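You operate a simulated robot arm through the tools that you are given. There is no shell and no other tool. Be economical: measure what you need, move in short steps, check, and stop when the job is done.

Carry out the task below with a simulated robot arm. There is one attempt and no reset: what you move stays moved.

TASK
Put the 12 mm carton from the top of the bench on the plate there and the 10 mm carton on the white card there.
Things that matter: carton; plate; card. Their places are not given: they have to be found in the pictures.

It is judged by the outcome, as a careful person would: the job done as asked, and still so three seconds after it is handed in. It fails if anything else is knocked over, pushed out of place, dropped, spilled or broken.

THE ROBOT
A 7-joint arm with a two-finger parallel gripper, fixed in place. Base frame: the origin is at the foot of the arm, x ahead of it, y to its left, z up; the work surface is at about z = 0. Lengths are in m, angles in rad, forces in N, time in s.
With the tool pointing down near the work surface it reaches from about 0.22 to 0.58 m from the base axis. Its first joint turns from -1.152 to 1.152 rad. Payload 2.5 kg.
Tool frame: the origin (TCP) lies between the finger pads and is the grasp point; the fingertips stand 0.023 m ahead of it; z points along the fingers, y is the line along which they close. The gripper opens to 0.094 m. The fingers are 0.038 m wide and 0.01 m thick; the gripper's body (0.054 by 0.096 m) begins 0.039 m behind the TCP.
Orientation is told as [roll, pitch, yaw] about the base's x, y, z axes, in that order, counted from this pose: with the fingers straight down and closing along the base's y, the tool's x points along the base's -x, its y along +y and its z along -z.

THE INTERFACE
- The arm moves only by the tool step_arm. Its arguments are lists of equal length, an entry for each row: "angular": the turn, a rotation vector about the base's x, y, z in rad, a list of three; "linear": the shift along the base's x, y, z in m, a list of three; "gripper": the opening, from 0 (shut) to 1 (fully open). In form: {"angular": [[rx, ry, rz], ...], "linear": [[tx, ty, tz], ...], "gripper": [gripper, ...]}. A call has 1 to 8 rows; each row is the pose to reach, as a shift and turn from the pose commanded when the call began. A row lasts 0.2 s, in which the tool goes at most 0.05 m and 0.15 rad; a call with a longer step from one row to the next is refused whole, and so is a gripper value outside its range. A pose out of reach is approached as far as the arm can. The call stops where the force on the tool passes 40 N (or 10 N more than at its start, if that is more) or the arm is blocked; 0.2 s more then pass. The fingers move at their own pace (about 0.108 m/s each) and stop on an object; they squeeze with about 38 N. The grip force told is the motor's: it shows also when the fingers shut on nothing. Time passes only in rows, and 0.2 s behind the last, so rows that repeat a pose let the fingers close. It gives the time, the measured TCP pose, the force on the tool (base axes), the opening and the grip force at its end, in the units of the frame above (readings bear some noise).
- Cameras (640 x 400 px; columns grow to the right, rows downward): "scene" is fixed at [0.0977, -0.3966, 0.5398]; the picture's right is [0.95, -0.32, 0.00], its down [-0.19, -0.57, -0.80] and it looks along [0.25, 0.76, -0.60] (base axes); focal length 295 px, centre (320, 200). "wrist" rides on the gripper at [-0.039, 0, -0.044] in the tool frame; the picture's right is [0.00, -1.00, 0.00], its down [0.97, 0.00, -0.24] and it looks along [0.24, 0.00, 0.97] (tool axes); focal length 218 px, centre (320, 200).
- get_image(camera): a new picture of that camera. No time passes.
- measure_at(camera, pixels): there is no depth. For up to 12 entries [column, row, z] of the newest picture of that camera ("zoom" is the newest enlarged one), the place [x, y] in the base frame at which the ray of that pixel passes the height z, good to about 0.002 m. No time passes.
- close_up(camera, box): a new picture of the part [left, top, right, bottom] of that camera's present view, enlarged. No time passes.
- finish_job(): hands the job in; it is judged then, once.

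Work in short steps. Measure before you move; look again where a grasp or a placing could have gone wrong, and mend it. You have 60 turns and 22 pictures in all, those below and enlarged ones among them. Open the gripper and draw the arm clear of the work before you hand the job in, unless the task says otherwise; then end with one line.

The tools are called after ">>>" by a JSON object that holds its "api" and its "payload". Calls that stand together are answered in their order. step_arm: Moves the arm, as the interface text tells. Its arguments: {"type":"object","properties":{"angular":{"type":"array"},"linear":{"type":"array"},"gripper":{"type":"array"}},"required":["angular","linear","gripper"]} The other tools are called the same way: get_image (camera) takes a picture; measure_at (camera, pixels) gives the place at which the rays of pixels pass given heights; close_up (camera, box) takes an enlarged picture of a part of a camera's view; finish_job () hands the job in.

At the start:

```text
clock: 0.0
eef_pos: [0.2714, 0.1938, 0.3342]
orientation: [-0.001, 0.001, 0.002]
wrist_force: [-0.7, -0.5, 0.1]
opening: 0.094
grip_force: 0.0
```

scene: 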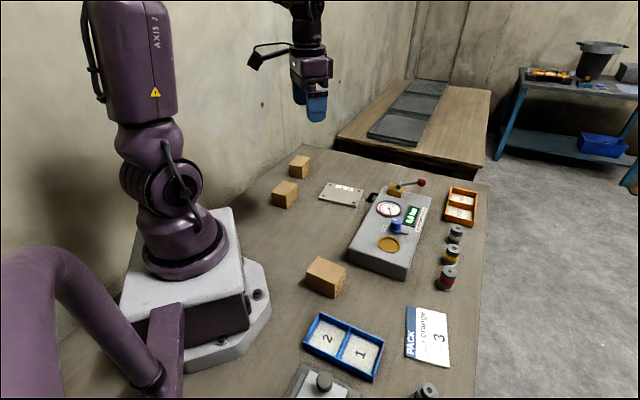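
wrist: 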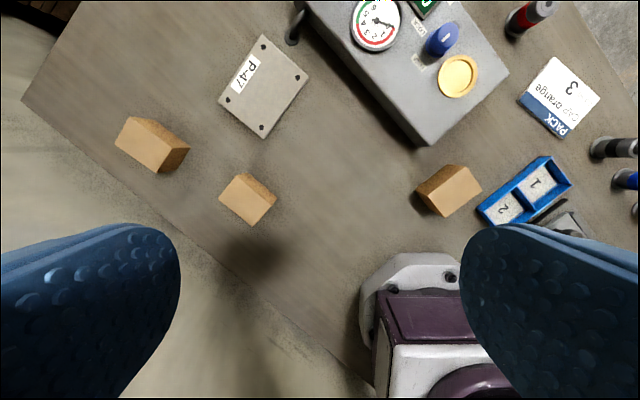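

The pictures show three cartons, at scene (299,166), (284,194) and (326,277), a plate "P-47" and a white card. I'll enlarge them to find the size marks.

>>> {"api": "close_up", "payload": {"camera": "scene", "box": [260, 140, 380, 215]}}

>>> {"api": "close_up", "payload": {"camera": "scene", "box": [280, 240, 480, 400]}}

>>> {"api": "close_up", "payload": {"camera": "wrist", "box": [100, 20, 320, 240]}}

```text
5.33 times, centred on (320, 178) of scene
```

zoom: 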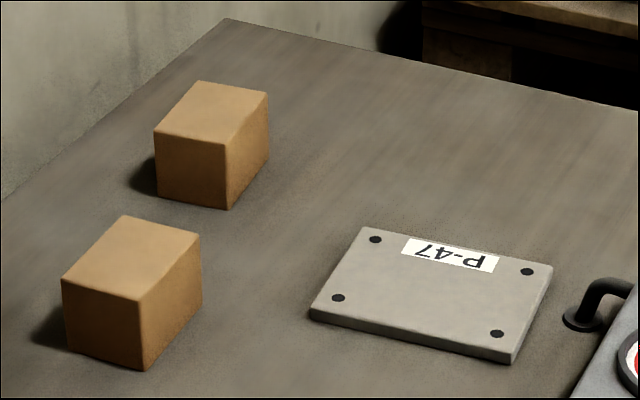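

```text
2.50 times, centred on (380, 320) of scene
```

zoom: 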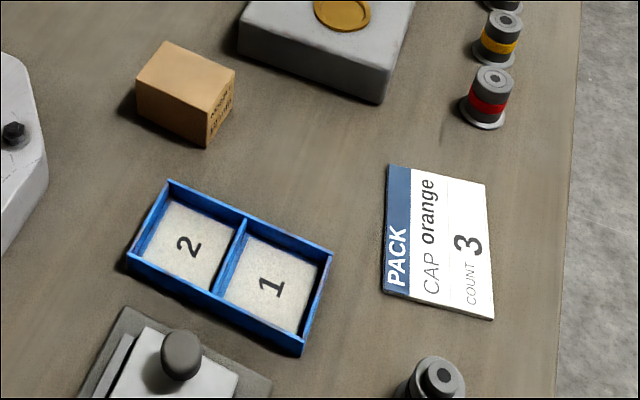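

```text
1.82 times, centred on (210, 130) of wrist
```

zoom: 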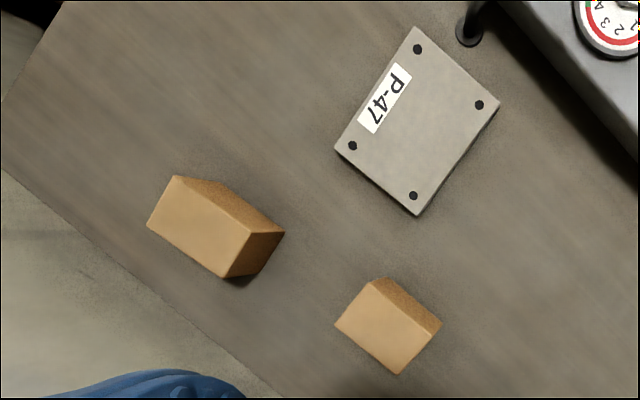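

The near carton carries print on its right side; I'll enlarge that, and measure where the cartons, plate and card are.

>>> {"api": "close_up", "payload": {"camera": "scene", "box": [335, 262, 359, 302]}}

>>> {"api": "measure_at", "payload": {"camera": "wrist", "pixels": [[160, 83, 0.05], [151, 98, 0.05], [178, 115, 0.05], [185, 99, 0.05], [244, 173, 0.05], [219, 196, 0.05], [253, 225, 0.05], [275, 205, 0.05], [263, 34, 0.01], [309, 76, 0.01], [262, 137, 0.01], [219, 100, 0.01]]}}

>>> {"api": "measure_at", "payload": {"camera": "scene", "pixels": [[407, 306, 0], [450, 313, 0], [448, 367, 0], [405, 356, 0], [319, 257, 0.04], [347, 268, 0.04], [335, 283, 0.04], [307, 273, 0.04], [344, 298, 0.0]]}}

```text
10.00 times, centred on (347, 282) of scene
```

zoom: 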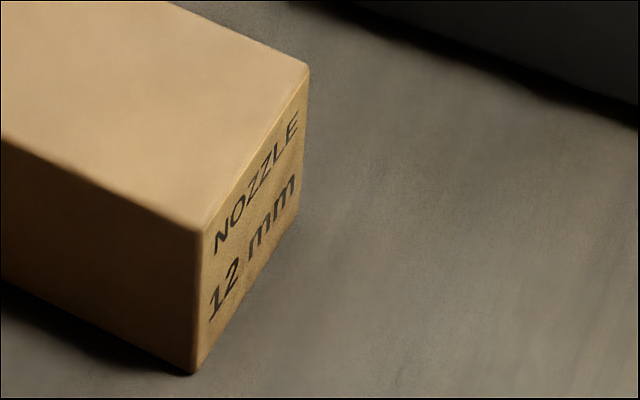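

```text
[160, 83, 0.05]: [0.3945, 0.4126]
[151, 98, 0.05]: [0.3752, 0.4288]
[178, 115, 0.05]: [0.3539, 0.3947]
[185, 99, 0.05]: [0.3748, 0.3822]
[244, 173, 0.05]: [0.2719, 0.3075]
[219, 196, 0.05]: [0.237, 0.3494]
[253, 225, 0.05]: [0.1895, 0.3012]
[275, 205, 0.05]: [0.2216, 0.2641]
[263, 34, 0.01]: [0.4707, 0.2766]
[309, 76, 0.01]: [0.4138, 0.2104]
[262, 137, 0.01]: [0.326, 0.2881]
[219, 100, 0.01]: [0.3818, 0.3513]
```

```text
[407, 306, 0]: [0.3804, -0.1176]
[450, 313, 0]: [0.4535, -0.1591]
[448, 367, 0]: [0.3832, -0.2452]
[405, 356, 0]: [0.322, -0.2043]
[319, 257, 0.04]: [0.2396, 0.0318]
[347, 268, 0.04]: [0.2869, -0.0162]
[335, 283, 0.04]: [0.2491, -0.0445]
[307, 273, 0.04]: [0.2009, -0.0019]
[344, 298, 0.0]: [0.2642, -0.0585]
```

The near carton C reads "NOZZLE 12 mm". The labels on the other two (A at 299,166 and B at 284,194) face away, so I'll measure all three before looking at their far sides.

>>> {"api": "measure_at", "payload": {"camera": "scene", "pixels": [[303.1, 179.4, 0], [289.6, 176.8, 0], [310.2, 169.3, 0], [302.4, 167.2, 0.03], [302.4, 167.2, 0.05], [287.2, 209.6, 0], [273.1, 205.8, 0], [297.9, 196.1, 0], [286.0, 196.5, 0.03], [286.0, 196.5, 0.05]]}}

>>> {"api": "measure_at", "payload": {"camera": "scene", "pixels": [[335, 299.6, 0], [344.7, 282.5, 0], [335, 285, 0.03], [335, 285, 0.05], [345.8, 268.5, 0.04], [318, 256.6, 0.04], [306.8, 274, 0.04]]}}

>>> {"api": "measure_at", "payload": {"camera": "wrist", "pixels": [[130.3, 116.3, 0.04], [115, 143.7, 0.04], [159.5, 172.3, 0.04], [172.6, 147.6, 0.04], [238.6, 173.5, 0.04], [218.2, 195.6, 0.04], [252.9, 224.6, 0.04], [272, 202, 0.04]]}}

```text
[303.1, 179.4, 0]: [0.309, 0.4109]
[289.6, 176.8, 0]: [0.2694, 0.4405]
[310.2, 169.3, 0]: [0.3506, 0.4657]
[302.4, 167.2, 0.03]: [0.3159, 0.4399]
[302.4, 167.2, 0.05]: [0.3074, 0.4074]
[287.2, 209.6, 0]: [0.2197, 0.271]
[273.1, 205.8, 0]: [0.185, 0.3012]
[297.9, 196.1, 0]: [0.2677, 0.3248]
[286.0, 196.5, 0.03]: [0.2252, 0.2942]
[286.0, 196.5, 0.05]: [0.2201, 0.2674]
```

```text
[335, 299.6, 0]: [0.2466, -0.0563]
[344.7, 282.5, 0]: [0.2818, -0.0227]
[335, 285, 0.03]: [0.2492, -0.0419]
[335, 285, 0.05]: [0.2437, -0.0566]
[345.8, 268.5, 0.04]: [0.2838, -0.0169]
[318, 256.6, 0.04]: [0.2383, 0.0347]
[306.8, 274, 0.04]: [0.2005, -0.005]
```

```text
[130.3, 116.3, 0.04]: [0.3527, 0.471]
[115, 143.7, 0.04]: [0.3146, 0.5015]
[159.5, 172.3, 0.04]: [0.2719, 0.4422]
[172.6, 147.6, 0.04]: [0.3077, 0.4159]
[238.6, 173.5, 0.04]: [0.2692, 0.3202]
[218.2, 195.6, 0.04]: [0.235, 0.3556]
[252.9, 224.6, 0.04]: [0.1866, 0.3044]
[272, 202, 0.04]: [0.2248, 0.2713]
```

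The cartons are about 0.048 wide, 0.07 long and 0.048 high. A is centred near (0.31,0.453) and B near (0.226,0.313), with unseen ends facing +x+y, so I'll move the wrist camera beyond B and turn it to look back.

>>> {"api": "step_arm", "payload": {"angular": [[0, 0, 0.145], [0, 0, 0.29], [0, 0, 0.435], [0, 0, 0.58], [0, 0, 0.725], [0, 0, 0.87], [0, 0, 0.87]], "linear": [[0.008, 0.036, -0.015], [0.016, 0.072, -0.03], [0.024, 0.108, -0.05], [0.032, 0.144, -0.07], [0.04, 0.18, -0.09], [0.046, 0.218, -0.11], [0.046, 0.22, -0.12]], "gripper": [1, 1, 1, 1, 1, 1, 1]}}

>>> {"api": "get_image", "payload": {"camera": "wrist"}}

```text
clock: 1.6
eef_pos: [0.3158, 0.413, 0.2125]
orientation: [0.001, 0.001, 0.873]
wrist_force: [-0.4, -0.1, 0.7]
opening: 0.0941
grip_force: 0.1
```

```text
15 pictures are left
```

wrist: 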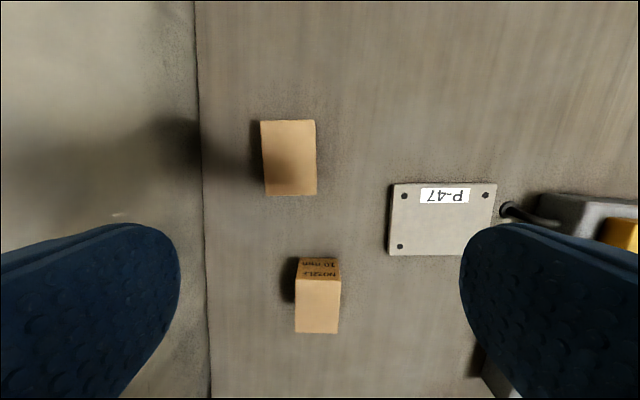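

B's end at (319,267) seems to read "NOZZLE 10 mm". I'll enlarge it to be sure, and measure the top faces and the plate from here.

>>> {"api": "close_up", "payload": {"camera": "wrist", "box": [280, 245, 360, 295]}}

>>> {"api": "measure_at", "payload": {"camera": "wrist", "pixels": [[295.5, 279, 0.048], [340.5, 279.5, 0.048], [338, 333, 0.048], [295, 332, 0.048], [299, 257.5, 0], [338, 258.5, 0], [394, 184, 0.01], [497, 183, 0.01], [490, 254, 0.01], [388, 253, 0.01]]}}

```text
8.00 times, centred on (320, 270) of wrist
```

zoom: 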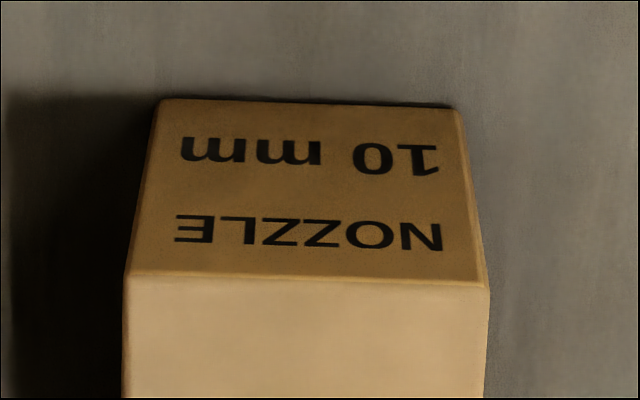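

```text
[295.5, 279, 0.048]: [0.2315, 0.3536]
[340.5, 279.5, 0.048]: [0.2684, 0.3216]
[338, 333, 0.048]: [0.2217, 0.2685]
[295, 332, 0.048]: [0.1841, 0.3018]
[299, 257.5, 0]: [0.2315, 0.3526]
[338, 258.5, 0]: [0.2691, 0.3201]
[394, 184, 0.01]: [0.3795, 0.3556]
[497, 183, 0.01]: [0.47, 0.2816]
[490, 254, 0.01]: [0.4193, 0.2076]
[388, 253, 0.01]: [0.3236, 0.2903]
```

B reads "NOZZLE 10 mm" and is centred at (0.226,0.311) with yaw about 0.855. I'll move above it with the fingers open.

>>> {"api": "step_arm", "payload": {"angular": [[0, 0, -0.01], [0, 0, -0.018], [0, 0, -0.018], [0, 0, -0.018], [0, 0, -0.018]], "linear": [[-0.022, -0.025, -0.022], [-0.044, -0.05, -0.044], [-0.067, -0.077, -0.068], [-0.0895, -0.1016, -0.09], [-0.0895, -0.1016, -0.1]], "gripper": [1, 1, 1, 1, 1]}}

>>> {"api": "get_image", "payload": {"camera": "wrist"}}

```text
clock: 2.8
eef_pos: [0.2311, 0.3119, 0.1134]
orientation: [-0.001, 0.0, 0.853]
wrist_force: [0.7, 0.3, 0.2]
opening: 0.0938
grip_force: 0.0
```

```text
13 pictures are left
```

wrist: 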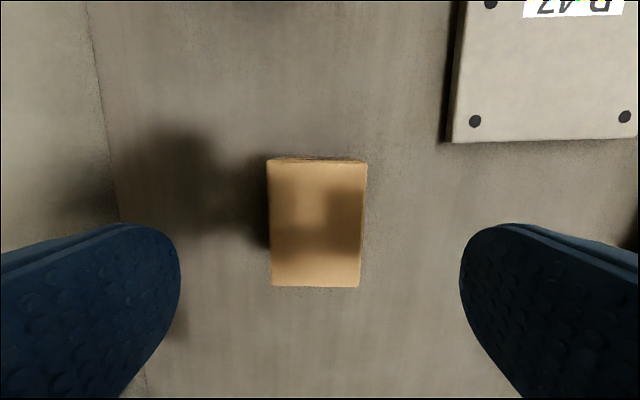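

The carton is centred between the fingers (columns 268–367). I'll descend to z≈0.03 and then close.

>>> {"api": "step_arm", "payload": {"angular": [[0, 0, 0], [0, 0, 0], [0, 0, 0], [0, 0, 0], [0, 0, 0], [0, 0, 0], [0, 0, 0]], "linear": [[-0.004, -0.0005, -0.03], [-0.004, -0.0005, -0.06], [-0.004, -0.0005, -0.083], [-0.004, -0.0005, -0.083], [-0.004, -0.0005, -0.083], [-0.004, -0.0005, -0.083], [-0.004, -0.0005, -0.083]], "gripper": [1, 1, 1, 1, 0, 0, 0]}}

```text
clock: 4.4
eef_pos: [0.2246, 0.311, 0.0313]
orientation: [0.0, 0.0, 0.851]
wrist_force: [-0.4, -0.4, 0.1]
opening: 0.0497
grip_force: 38.2
```

Gripped (opening 0.0497, 38 N). I'll lift straight up and re-measure the card's corners.

>>> {"api": "step_arm", "payload": {"angular": [[0, 0, 0], [0, 0, 0], [0, 0, 0], [0, 0, 0], [0, 0, 0], [0, 0, 0]], "linear": [[0, 0, 0.03], [0, 0, 0.07], [0, 0, 0.11], [0, 0, 0.15], [0, 0, 0.19], [0, 0, 0.22]], "gripper": [0, 0, 0, 0, 0, 0]}}

>>> {"api": "get_image", "payload": {"camera": "scene"}}

>>> {"api": "measure_at", "payload": {"camera": "scene", "pixels": [[406.8, 305.6, 0], [446.4, 313.2, 0], [449.6, 368, 0], [406, 356.4, 0]]}}

```text
clock: 5.8
eef_pos: [0.2251, 0.3129, 0.2502]
orientation: [0.0, 0.0, 0.852]
wrist_force: [-0.3, -0.3, 0.5]
opening: 0.0
grip_force: 38.0
```

```text
12 pictures are left
```

scene: 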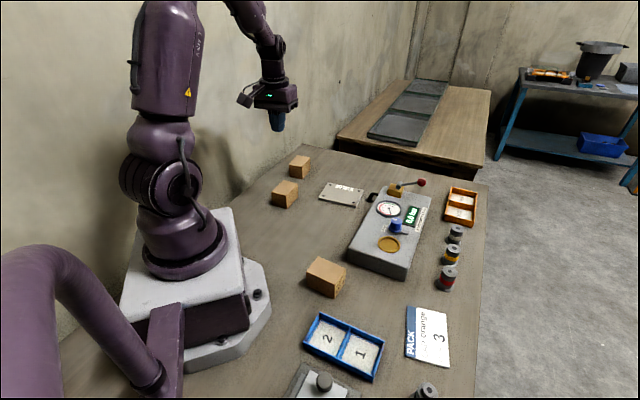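

```text
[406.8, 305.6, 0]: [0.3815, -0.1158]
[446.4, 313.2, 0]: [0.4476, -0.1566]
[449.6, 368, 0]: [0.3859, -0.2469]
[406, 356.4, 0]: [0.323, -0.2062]
```

The opening reads 0, so the carton slipped out and is still standing at (284,194). I'll look closely at its state and position.

>>> {"api": "get_image", "payload": {"camera": "wrist"}}

>>> {"api": "close_up", "payload": {"camera": "scene", "box": [260, 140, 380, 215]}}

```text
11 pictures are left
```

wrist: 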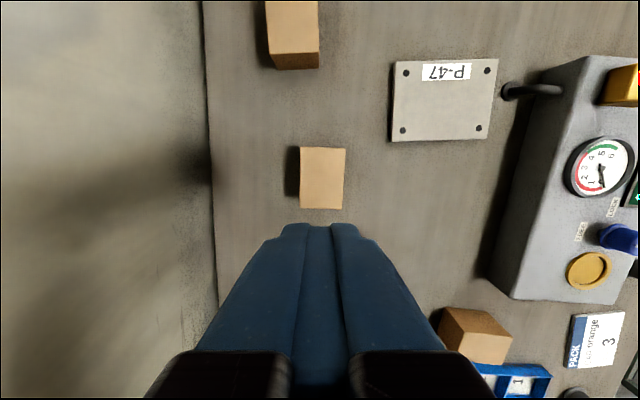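

```text
5.33 times, centred on (320, 178) of scene
```

zoom: 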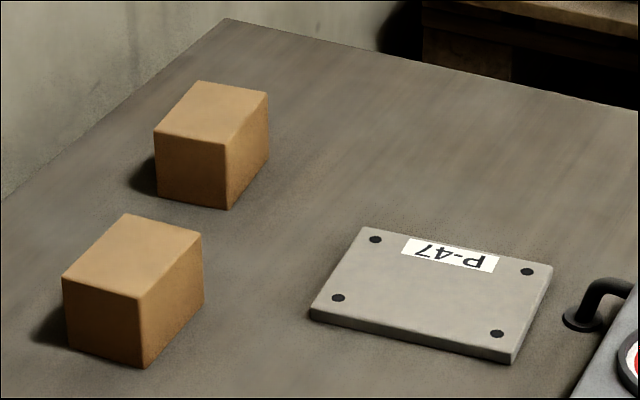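

B stands upright, almost where it was. I'll re-measure it, then go back down and lift very slowly while watching the force and opening.

>>> {"api": "measure_at", "payload": {"camera": "wrist", "pixels": [[300, 147, 0.048], [345, 149, 0.048], [343, 209, 0.048], [300, 208, 0.048]]}}

>>> {"api": "step_arm", "payload": {"angular": [[0, 0, 0], [0, 0, 0], [0, 0, 0], [0, 0, 0], [0, 0, 0]], "linear": [[0, 0, 0], [0, 0, -0.03], [0, 0, -0.07], [0, 0, -0.11], [0, 0, -0.135]], "gripper": [1, 1, 1, 1, 1]}}

```text
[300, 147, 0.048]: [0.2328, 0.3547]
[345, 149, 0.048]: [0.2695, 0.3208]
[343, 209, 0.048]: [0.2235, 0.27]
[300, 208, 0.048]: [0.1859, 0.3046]
```

```text
clock: 7.0
eef_pos: [0.2258, 0.3099, 0.1144]
orientation: [0.0, 0.001, 0.851]
wrist_force: [-0.1, 0.2, 0.6]
opening: 0.0941
grip_force: 0.0
```

B's centre is now (0.228,0.3125). I'll descend a little lower (z≈0.027) and close with a longer dwell.

>>> {"api": "step_arm", "payload": {"angular": [[0, 0, 0], [0, 0, 0], [0, 0, 0], [0, 0, 0], [0, 0, 0], [0, 0, 0], [0, 0, 0], [0, 0, 0]], "linear": [[0.002, 0.001, -0.03], [0.002, 0.001, -0.06], [0.002, 0.001, -0.087], [0.002, 0.001, -0.087], [0.002, 0.001, -0.087], [0.002, 0.001, -0.087], [0.002, 0.001, -0.087], [0.002, 0.001, -0.087]], "gripper": [1, 1, 1, 0, 0, 0, 0, 0]}}

>>> {"api": "step_arm", "payload": {"angular": [[0, 0, 0], [0, 0, 0], [0, 0, 0], [0, 0, 0]], "linear": [[0, 0, 0.001], [0, 0, 0.003], [0, 0, 0.005], [0, 0, 0.007]], "gripper": [0, 0, 0, 0]}}

```text
clock: 8.8
eef_pos: [0.2281, 0.3137, 0.0318]
orientation: [-0.001, 0.0, 0.853]
wrist_force: [-0.2, 0.6, -0.5]
opening: 0.0496
grip_force: 38.5
```

```text
clock: 9.8
eef_pos: [0.226, 0.3131, 0.036]
orientation: [-0.002, 0.0, 0.853]
wrist_force: [-0.7, 0.8, -0.3]
opening: 0.0496
grip_force: 37.9
```

Still gripped. I'll raise it 0.02 m slowly and look.

>>> {"api": "step_arm", "payload": {"angular": [[0, 0, 0], [0, 0, 0], [0, 0, 0], [0, 0, 0]], "linear": [[0, 0, 0.004], [0, 0, 0.008], [0, 0, 0.012], [0, 0, 0.016]], "gripper": [0, 0, 0, 0]}}

>>> {"api": "close_up", "payload": {"camera": "scene", "box": [250, 135, 350, 225]}}

```text
clock: 10.8
eef_pos: [0.2262, 0.3129, 0.0528]
orientation: [0.001, 0.001, 0.852]
wrist_force: [-0.4, -1.2, -0.7]
opening: 0.0496
grip_force: 37.8
```

```text
4.44 times, centred on (300, 180) of scene
```

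zoom: 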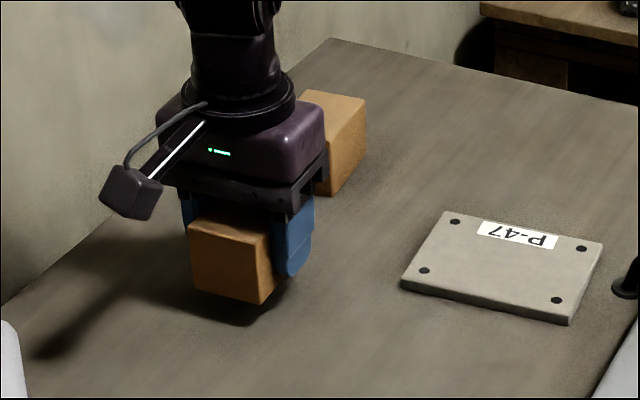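

It is lifted this time. I'll keep rising gently and watch the opening.

>>> {"api": "step_arm", "payload": {"angular": [[0, 0, 0], [0, 0, 0], [0, 0, 0], [0, 0, 0], [0, 0, 0], [0, 0, 0], [0, 0, 0], [0, 0, 0]], "linear": [[0, 0, 0.006], [0, 0, 0.014], [0, 0, 0.024], [0, 0, 0.036], [0, 0, 0.048], [0, 0, 0.06], [0, 0, 0.07], [0, 0, 0.077]], "gripper": [0, 0, 0, 0, 0, 0, 0, 0]}}

>>> {"api": "close_up", "payload": {"camera": "scene", "box": [240, 90, 370, 220]}}

```text
clock: 12.6
eef_pos: [0.2269, 0.3117, 0.1287]
orientation: [0.0, -0.001, 0.852]
wrist_force: [0.5, -0.2, -1.0]
opening: 0.0496
grip_force: 37.8
```

```text
3.08 times, centred on (305, 155) of scene
```

zoom: 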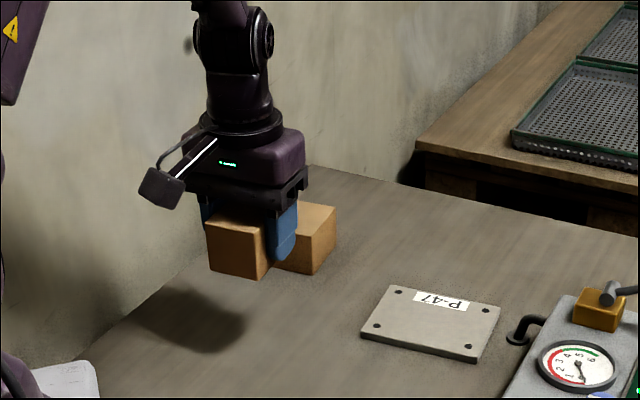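

Held firmly. I'll travel at a gentle pace, rising to z≈0.22 and heading toward the card centre (0.3845,-0.181).

>>> {"api": "step_arm", "payload": {"angular": [[0, 0, 0], [0, 0, 0], [0, 0, 0], [0, 0, 0], [0, 0, 0], [0, 0, 0], [0, 0, 0], [0, 0, 0]], "linear": [[0, 0, 0.01], [0.002, -0.006, 0.025], [0.006, -0.02, 0.042], [0.012, -0.04, 0.06], [0.02, -0.065, 0.075], [0.028, -0.09, 0.087], [0.036, -0.115, 0.092], [0.044, -0.14, 0.092]], "gripper": [0, 0, 0, 0, 0, 0, 0, 0]}}

>>> {"api": "step_arm", "payload": {"angular": [[0, 0, 0], [0, 0, 0.02], [0, 0, 0.04], [0, 0, 0.06], [0, 0, 0.08], [0, 0, 0.1], [0, 0, 0.12], [0, 0, 0.13]], "linear": [[0.005, -0.015, 0], [0.013, -0.04, 0], [0.022, -0.068, 0], [0.031, -0.096, 0], [0.04, -0.124, 0], [0.049, -0.152, 0], [0.058, -0.18, 0], [0.065, -0.2, 0]], "gripper": [0, 0, 0, 0, 0, 0, 0, 0]}}

```text
clock: 14.4
eef_pos: [0.2719, 0.1733, 0.2219]
orientation: [0.0, 0.001, 0.851]
wrist_force: [0.3, 0.1, -0.5]
opening: 0.0495
grip_force: 37.8
```

```text
clock: 16.2
eef_pos: [0.3351, -0.0299, 0.2223]
orientation: [0.0, -0.001, 0.981]
wrist_force: [0.0, 0.2, -0.8]
opening: 0.0494
grip_force: 37.9
```

Still held, now at (0.335,-0.030). I'll go on to above the card and look there.

>>> {"api": "step_arm", "payload": {"angular": [[0, 0, 0], [0, 0, 0], [0, 0, 0], [0, 0, 0], [0, 0, 0], [0, 0, 0], [0, 0, 0], [0, 0, 0]], "linear": [[0.004, -0.012, 0], [0.012, -0.037, 0], [0.021, -0.065, 0], [0.03, -0.093, 0], [0.039, -0.12, 0], [0.046, -0.14, 0], [0.049, -0.15, -0.005], [0.049, -0.151, -0.01]], "gripper": [0, 0, 0, 0, 0, 0, 0, 0]}}

>>> {"api": "get_image", "payload": {"camera": "wrist"}}

```text
clock: 18.0
eef_pos: [0.3839, -0.1797, 0.2113]
orientation: [0.0, 0.0, 0.981]
wrist_force: [0.7, -0.3, -0.8]
opening: 0.0495
grip_force: 37.6
```

```text
7 pictures are left
```

wrist: 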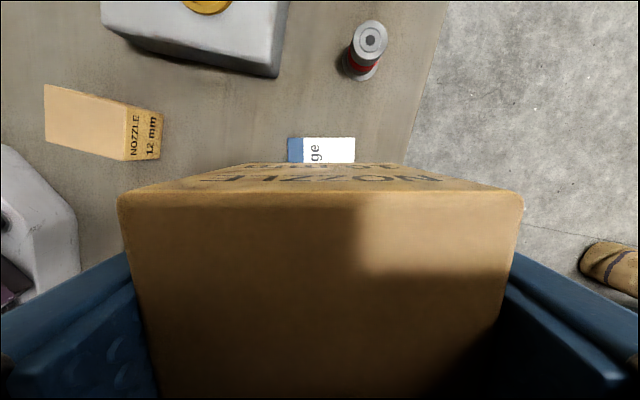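

The card's far edge shows at (288,138)–(355,138), aligned with the carton. I'll measure it, and carton C as well.

>>> {"api": "measure_at", "payload": {"camera": "wrist", "pixels": [[288, 138, 0], [355, 138, 0], [44, 85, 0.048], [132, 106, 0.048], [124, 161, 0.048], [46, 141, 0.048], [163, 113, 0], [158, 158, 0]]}}

```text
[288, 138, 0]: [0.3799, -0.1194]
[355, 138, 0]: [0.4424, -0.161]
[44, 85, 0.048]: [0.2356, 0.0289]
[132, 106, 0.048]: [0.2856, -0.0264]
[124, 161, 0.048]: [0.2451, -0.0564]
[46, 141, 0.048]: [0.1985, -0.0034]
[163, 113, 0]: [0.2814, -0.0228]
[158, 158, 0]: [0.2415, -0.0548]
```

The card centre is about (0.383,-0.183). I'll lower 0.170 gently first.

>>> {"api": "step_arm", "payload": {"angular": [[0, 0, 0], [0, 0, 0], [0, 0, 0], [0, 0, 0], [0, 0, 0], [0, 0, 0], [0, 0, 0], [0, 0, 0]], "linear": [[-0.001, -0.003, -0.012], [-0.001, -0.003, -0.036], [-0.001, -0.003, -0.064], [-0.001, -0.003, -0.092], [-0.001, -0.003, -0.12], [-0.001, -0.003, -0.145], [-0.001, -0.003, -0.162], [-0.001, -0.003, -0.17]], "gripper": [0, 0, 0, 0, 0, 0, 0, 0]}}

>>> {"api": "step_arm", "payload": {"angular": [[0, 0, 0], [0, 0, 0], [0, 0, 0], [0, 0, 0]], "linear": [[0, 0, -0.003], [0, 0, -0.006], [0, 0, -0.009], [0, 0, -0.011]], "gripper": [0, 0, 0, 0]}}

```text
clock: 19.8
eef_pos: [0.3829, -0.1814, 0.0422]
orientation: [0.0, 0.0, 0.982]
wrist_force: [0.4, -0.9, -2.1]
opening: 0.0495
grip_force: 38.0
```

```text
clock: 20.6
eef_pos: [0.3837, -0.181, 0.0361]
orientation: [-0.001, 0.001, 0.981]
wrist_force: [-3.8, 1.5, 10.5]
opening: 0.0496
grip_force: 38.0
stopped in row 4: the force on the tool passed its limit (the readings are from after the stop); the commanded pose is now the measured one
```

Contact with the card was felt (10 N up). I'll let go with a modest opening, then rise and look.

>>> {"api": "step_arm", "payload": {"angular": [[0, 0, 0], [0, 0, 0], [0, 0, 0], [0, 0, 0], [0, 0, 0], [0, 0, 0], [0, 0, 0], [0, 0, 0]], "linear": [[0, 0, 0], [0, 0, 0], [0, 0, 0.01], [0, 0, 0.03], [0, 0, 0.06], [0, 0, 0.1], [0, 0, 0.14], [0, 0, 0.165]], "gripper": [0.7, 0.7, 0.7, 0.7, 0.7, 0.7, 0.7, 0.7]}}

>>> {"api": "get_image", "payload": {"camera": "wrist"}}

```text
clock: 22.4
eef_pos: [0.3848, -0.182, 0.202]
orientation: [0.0, 0.001, 0.981]
wrist_force: [0.1, 0.5, -0.7]
opening: 0.0657
grip_force: 0.0
```

```text
6 pictures are left
```

wrist: 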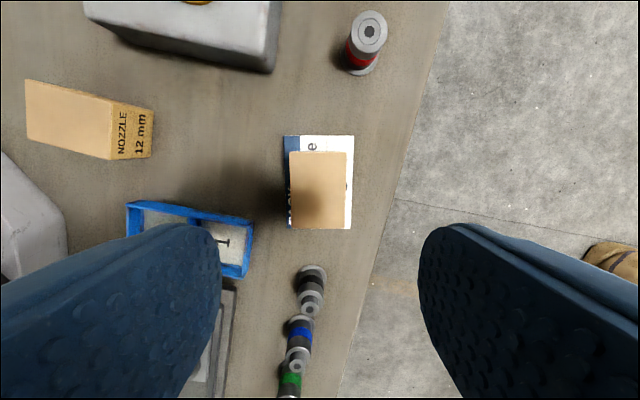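

The 10 mm carton rests upright on the card. Next is C; I'll check its position on the card and the robot foot's clearance near C.

>>> {"api": "measure_at", "payload": {"camera": "wrist", "pixels": [[291, 152, 0.05], [347, 152, 0.05], [351, 229, 0.05], [290, 229, 0.05], [284, 136, 0], [354, 136, 0], [5, 150, 0.02], [65, 215, 0.02], [65, 260, 0.02], [27, 141, 0.048], [106, 159, 0.048], [26, 80, 0.048]]}}

>>> {"api": "measure_at", "payload": {"camera": "scene", "pixels": [[270, 304, 0.0], [266, 264, 0.02], [238, 256, 0.02], [257, 294, 0.02], [246, 294, 0.08]]}}

```text
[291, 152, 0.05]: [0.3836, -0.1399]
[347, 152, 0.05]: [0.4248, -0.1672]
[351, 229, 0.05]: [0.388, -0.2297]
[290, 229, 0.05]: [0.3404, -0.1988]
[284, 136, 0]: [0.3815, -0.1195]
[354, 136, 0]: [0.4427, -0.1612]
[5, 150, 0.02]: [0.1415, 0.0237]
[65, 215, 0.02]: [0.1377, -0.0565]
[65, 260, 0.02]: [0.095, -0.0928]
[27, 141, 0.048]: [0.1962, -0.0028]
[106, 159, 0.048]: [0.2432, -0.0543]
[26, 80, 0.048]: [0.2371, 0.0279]
```

```text
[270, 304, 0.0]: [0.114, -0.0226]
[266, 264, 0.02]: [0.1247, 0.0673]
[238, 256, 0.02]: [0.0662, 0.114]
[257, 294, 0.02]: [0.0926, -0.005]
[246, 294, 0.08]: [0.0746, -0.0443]
```

C is centred at about (0.2415,-0.0145) with long axis 131.4°, and the foot is well clear. I'll move over it while turning to yaw -0.848.

>>> {"api": "step_arm", "payload": {"angular": [[0, 0, -0.145], [0, 0, -0.29], [0, 0, -0.435], [0, 0, -0.58], [0, 0, -0.725], [0, 0, -0.87], [0, 0, -1.015], [0, 0, -1.16]], "linear": [[-0.012, 0.014, 0], [-0.03, 0.035, 0], [-0.05, 0.06, 0], [-0.07, 0.085, 0], [-0.09, 0.11, 0], [-0.11, 0.13, 0], [-0.13, 0.15, 0], [-0.1428, 0.1675, 0]], "gripper": [0.7, 0.7, 0.7, 0.7, 0.7, 0.7, 0.8, 0.85]}}

>>> {"api": "step_arm", "payload": {"angular": [[0, 0, -0.14], [0, 0, -0.28], [0, 0, -0.42], [0, 0, -0.56], [0, 0, -0.669], [0, 0, -0.669]], "linear": [[0, 0, -0.01], [0, 0, -0.025], [0, 0, -0.045], [0, 0, -0.065], [0, 0, -0.08], [0, 0, -0.085]], "gripper": [0.85, 0.85, 0.85, 0.85, 0.85, 0.85]}}

>>> {"api": "get_image", "payload": {"camera": "wrist"}}

```text
clock: 24.2
eef_pos: [0.2395, -0.0146, 0.2012]
orientation: [-0.001, 0.001, -0.182]
wrist_force: [-1.5, -0.4, 0.6]
opening: 0.0798
grip_force: 0.0
```

```text
clock: 25.6
eef_pos: [0.2408, -0.0136, 0.1153]
orientation: [0.0, 0.001, -0.849]
wrist_force: [0.1, 0.2, 0.3]
opening: 0.0799
grip_force: 0.0
```

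```text
5 pictures are left
```

wrist: 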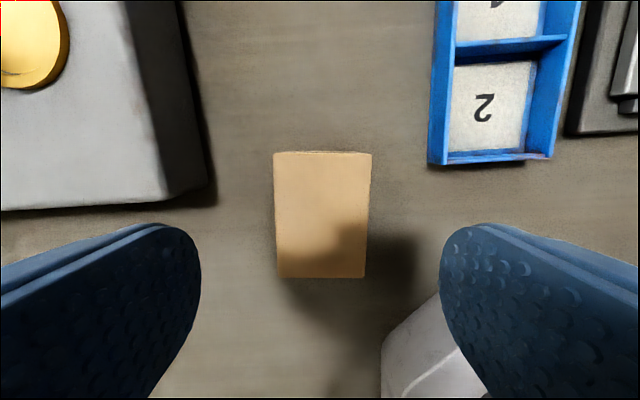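

The carton is centred (columns 274–371). The instrument box at left is fairly near, so I'll check its clearance.

>>> {"api": "measure_at", "payload": {"camera": "wrist", "pixels": [[215, 203, 0], [206, 187, 0.0], [206, 187, 0.05], [165, 198, 0.05], [125, 0, 0.06], [0, 210, 0.0], [274, 154, 0.048], [371, 155, 0.048], [365, 277, 0.048], [277, 277, 0.048]]}}

>>> {"api": "measure_at", "payload": {"camera": "scene", "pixels": [[346, 260, 0], [347, 247, 0.04], [347, 247, 0.06], [403, 279, 0]]}}

```text
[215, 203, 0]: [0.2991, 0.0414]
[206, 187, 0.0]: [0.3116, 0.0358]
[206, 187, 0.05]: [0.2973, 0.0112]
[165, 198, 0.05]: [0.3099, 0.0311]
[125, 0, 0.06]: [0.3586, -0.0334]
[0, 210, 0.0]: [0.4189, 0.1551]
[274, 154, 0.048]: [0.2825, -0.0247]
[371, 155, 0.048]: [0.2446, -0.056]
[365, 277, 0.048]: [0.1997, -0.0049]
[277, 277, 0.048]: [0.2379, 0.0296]
```

```text
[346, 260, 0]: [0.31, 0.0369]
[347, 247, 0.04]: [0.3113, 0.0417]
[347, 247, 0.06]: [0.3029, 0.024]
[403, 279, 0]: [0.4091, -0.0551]
```

The box corner is 0.085 from the grasp centre along the closing line, which is clear. I'll descend and close with a long dwell.

>>> {"api": "step_arm", "payload": {"angular": [[0, 0, 0], [0, 0, 0], [0, 0, 0], [0, 0, 0], [0, 0, 0], [0, 0, 0], [0, 0, 0], [0, 0, 0]], "linear": [[0, 0, -0.03], [0, 0, -0.06], [0, 0, -0.08], [0, 0, -0.087], [0, 0, -0.087], [0, 0, -0.087], [0, 0, -0.087], [0, 0, -0.087]], "gripper": [0.85, 0.85, 0.85, 0.85, 0, 0, 0, 0]}}

>>> {"api": "step_arm", "payload": {"angular": [[0, 0, 0], [0, 0, 0], [0, 0, 0], [0, 0, 0], [0, 0, 0], [0, 0, 0]], "linear": [[0, 0, 0], [0, 0, 0.002], [0, 0, 0.005], [0, 0, 0.009], [0, 0, 0.014], [0, 0, 0.02]], "gripper": [0, 0, 0, 0, 0, 0]}}

>>> {"api": "step_arm", "payload": {"angular": [[0, 0, 0], [0, 0, 0], [0, 0, 0], [0, 0, 0], [0, 0, 0], [0, 0, 0], [0, 0, 0], [0, 0, 0]], "linear": [[0, 0, 0.006], [0, 0, 0.014], [0, 0, 0.024], [0, 0, 0.036], [0, 0, 0.048], [0, 0, 0.06], [0, 0, 0.072], [0, 0, 0.08]], "gripper": [0, 0, 0, 0, 0, 0, 0, 0]}}

```text
clock: 27.4
eef_pos: [0.2412, -0.0144, 0.0284]
orientation: [0.001, 0.001, -0.847]
wrist_force: [0.1, -0.6, -0.2]
opening: 0.0498
grip_force: 38.1
```

```text
clock: 28.9
eef_pos: [0.2409, -0.0142, 0.0475]
orientation: [0.001, 0.002, -0.848]
wrist_force: [0.4, 0.0, -0.4]
opening: 0.0496
grip_force: 38.4
```

```text
clock: 30.6
eef_pos: [0.2387, -0.0143, 0.1303]
orientation: [0.0, 0.003, -0.847]
wrist_force: [-0.6, 0.2, -0.8]
opening: 0.0495
grip_force: 37.4
```

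C is held. I'll rise to z≈0.25, clear of the instrument box, and travel gently to above the plate centre (0.398,0.283).

>>> {"api": "step_arm", "payload": {"angular": [[0, 0, 0], [0, 0, 0], [0, 0, 0], [0, 0, 0], [0, 0, 0.02], [0, 0, 0.04], [0, 0, 0.06], [0, 0, 0.08]], "linear": [[0, 0, 0.012], [0, 0, 0.035], [0, 0.005, 0.06], [0.002, 0.018, 0.085], [0.008, 0.037, 0.105], [0.018, 0.06, 0.118], [0.03, 0.085, 0.12], [0.042, 0.11, 0.12]], "gripper": [0, 0, 0, 0, 0, 0, 0, 0]}}

>>> {"api": "step_arm", "payload": {"angular": [[0, 0, 0.01], [0, 0, 0.02], [0, 0, 0.03], [0, 0, 0.04], [0, 0, 0.05], [0, 0, 0.06], [0, 0, 0.07], [0, 0, 0.08]], "linear": [[0.012, 0.02, 0], [0.028, 0.046, 0], [0.045, 0.073, 0], [0.063, 0.102, 0], [0.081, 0.131, 0], [0.097, 0.158, 0], [0.109, 0.178, 0], [0.1155, 0.187, 0]], "gripper": [0, 0, 0, 0, 0, 0, 0, 0]}}

>>> {"api": "get_image", "payload": {"camera": "wrist"}}

```text
clock: 32.5
eef_pos: [0.2835, 0.0988, 0.2484]
orientation: [0.001, 0.002, -0.77]
wrist_force: [-0.2, -0.3, -0.2]
opening: 0.0496
grip_force: 37.7
```

```text
clock: 34.2
eef_pos: [0.3996, 0.284, 0.2483]
orientation: [0.001, 0.001, -0.687]
wrist_force: [-0.1, 0.0, -0.6]
opening: 0.0497
grip_force: 38.3
```

```text
4 pictures are left
```

wrist: 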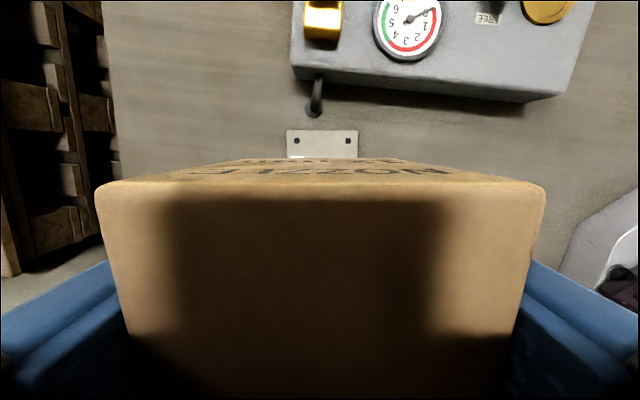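

The plate's edge (287–358, row 130) is aligned with and centred under the carton. I'll lower to z≈0.05, then creep to contact.

>>> {"api": "step_arm", "payload": {"angular": [[0, 0, 0], [0, 0, 0], [0, 0, 0], [0, 0, 0], [0, 0, 0], [0, 0, 0], [0, 0, 0], [0, 0, 0]], "linear": [[-0.001, -0.001, -0.015], [-0.001, -0.001, -0.045], [-0.001, -0.001, -0.08], [-0.001, -0.001, -0.115], [-0.001, -0.001, -0.145], [-0.001, -0.001, -0.17], [-0.001, -0.001, -0.185], [-0.001, -0.001, -0.194]], "gripper": [0, 0, 0, 0, 0, 0, 0, 0]}}

>>> {"api": "step_arm", "payload": {"angular": [[0, 0, 0], [0, 0, 0], [0, 0, 0], [0, 0, 0], [0, 0, 0], [0, 0, 0], [0, 0, 0], [0, 0, 0]], "linear": [[0, 0, -0.002], [0, 0, -0.004], [0, 0, -0.006], [0, 0, -0.008], [0, 0, -0.01], [0, 0, -0.012], [0, 0, -0.014], [0, 0, -0.016]], "gripper": [0, 0, 0, 0, 0, 0, 0, 0]}}

```text
clock: 36.0
eef_pos: [0.3983, 0.2813, 0.0524]
orientation: [0.0, 0.0, -0.689]
wrist_force: [-0.1, -0.7, -1.0]
opening: 0.0497
grip_force: 38.3
```

```text
clock: 37.9
eef_pos: [0.3966, 0.2825, 0.0383]
orientation: [0.0, 0.001, -0.689]
wrist_force: [-1.1, -1.7, 3.0]
opening: 0.0496
grip_force: 37.7
```

Light contact (3 N up) at z≈0.038, as expected for the plate. I'll let go and rise.

>>> {"api": "step_arm", "payload": {"angular": [[0, 0, 0], [0, 0, 0], [0, 0, 0], [0, 0, 0], [0, 0, 0], [0, 0, 0], [0, 0, 0], [0, 0, 0]], "linear": [[0, 0, 0], [0, 0, 0], [0, 0, 0.01], [0, 0, 0.03], [0, 0, 0.065], [0, 0, 0.11], [0, 0, 0.155], [0, 0, 0.2]], "gripper": [0.75, 0.75, 0.75, 0.75, 0.75, 0.75, 0.75, 1]}}

>>> {"api": "step_arm", "payload": {"angular": [[0, 0, 0], [0, 0, 0], [0, 0, 0], [0, 0, 0]], "linear": [[-0.03, -0.02, 0.02], [-0.06, -0.04, 0.04], [-0.09, -0.06, 0.06], [-0.12, -0.08, 0.08]], "gripper": [1, 1, 1, 1]}}

>>> {"api": "get_image", "payload": {"camera": "scene"}}

>>> {"api": "close_up", "payload": {"camera": "scene", "box": [260, 130, 460, 255]}}

>>> {"api": "close_up", "payload": {"camera": "scene", "box": [300, 275, 500, 400]}}

```text
clock: 39.6
eef_pos: [0.3978, 0.2796, 0.2376]
orientation: [-0.001, 0.003, -0.689]
wrist_force: [-0.3, -0.3, 0.5]
opening: 0.0942
grip_force: 0.0
```

```text
clock: 40.6
eef_pos: [0.2766, 0.2003, 0.3171]
orientation: [0.001, 0.003, -0.688]
wrist_force: [-0.4, 0.5, 0.0]
opening: 0.094
grip_force: 0.1
```

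```text
3 pictures are left
```

scene: 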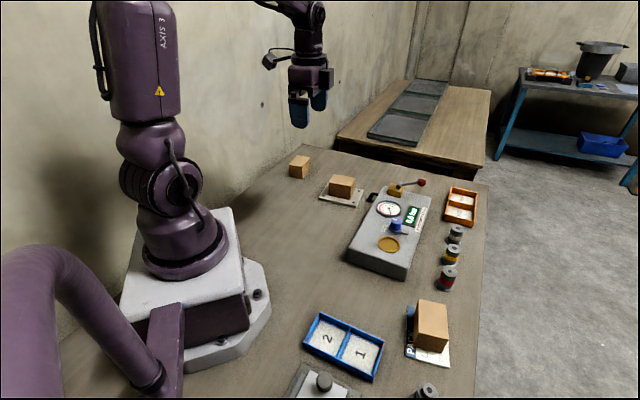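

```text
3.20 times, centred on (360, 192) of scene
```

zoom: 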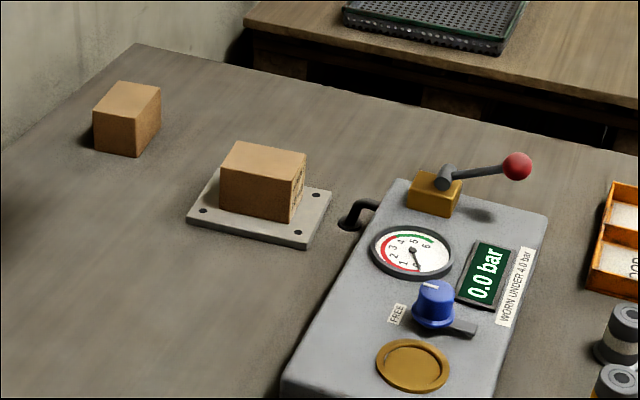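

```text
3.20 times, centred on (400, 338) of scene
```

zoom: 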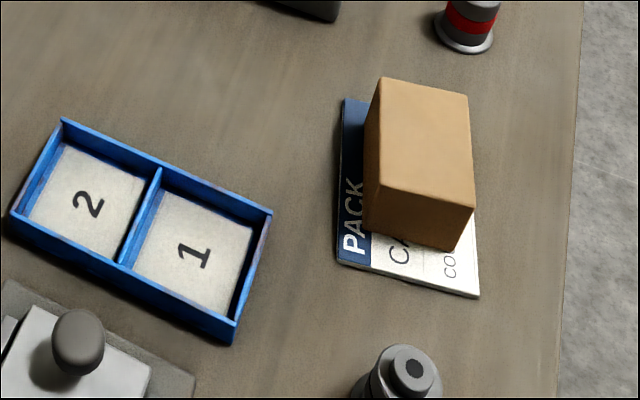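

Both cartons rest flat, the 12 mm one on the plate and the 10 mm one on the card. The arm is clear with the gripper open, so I'm handing in the job.

>>> {"api": "finish_job", "payload": {}}

```text
The job is handed in.
```

The 12 mm carton is on the plate and the 10 mm carton is on the white card; the 10 mm carton slipped out of the grip on the first lift but stayed upright, and nothing else looks moved in the last pictures.
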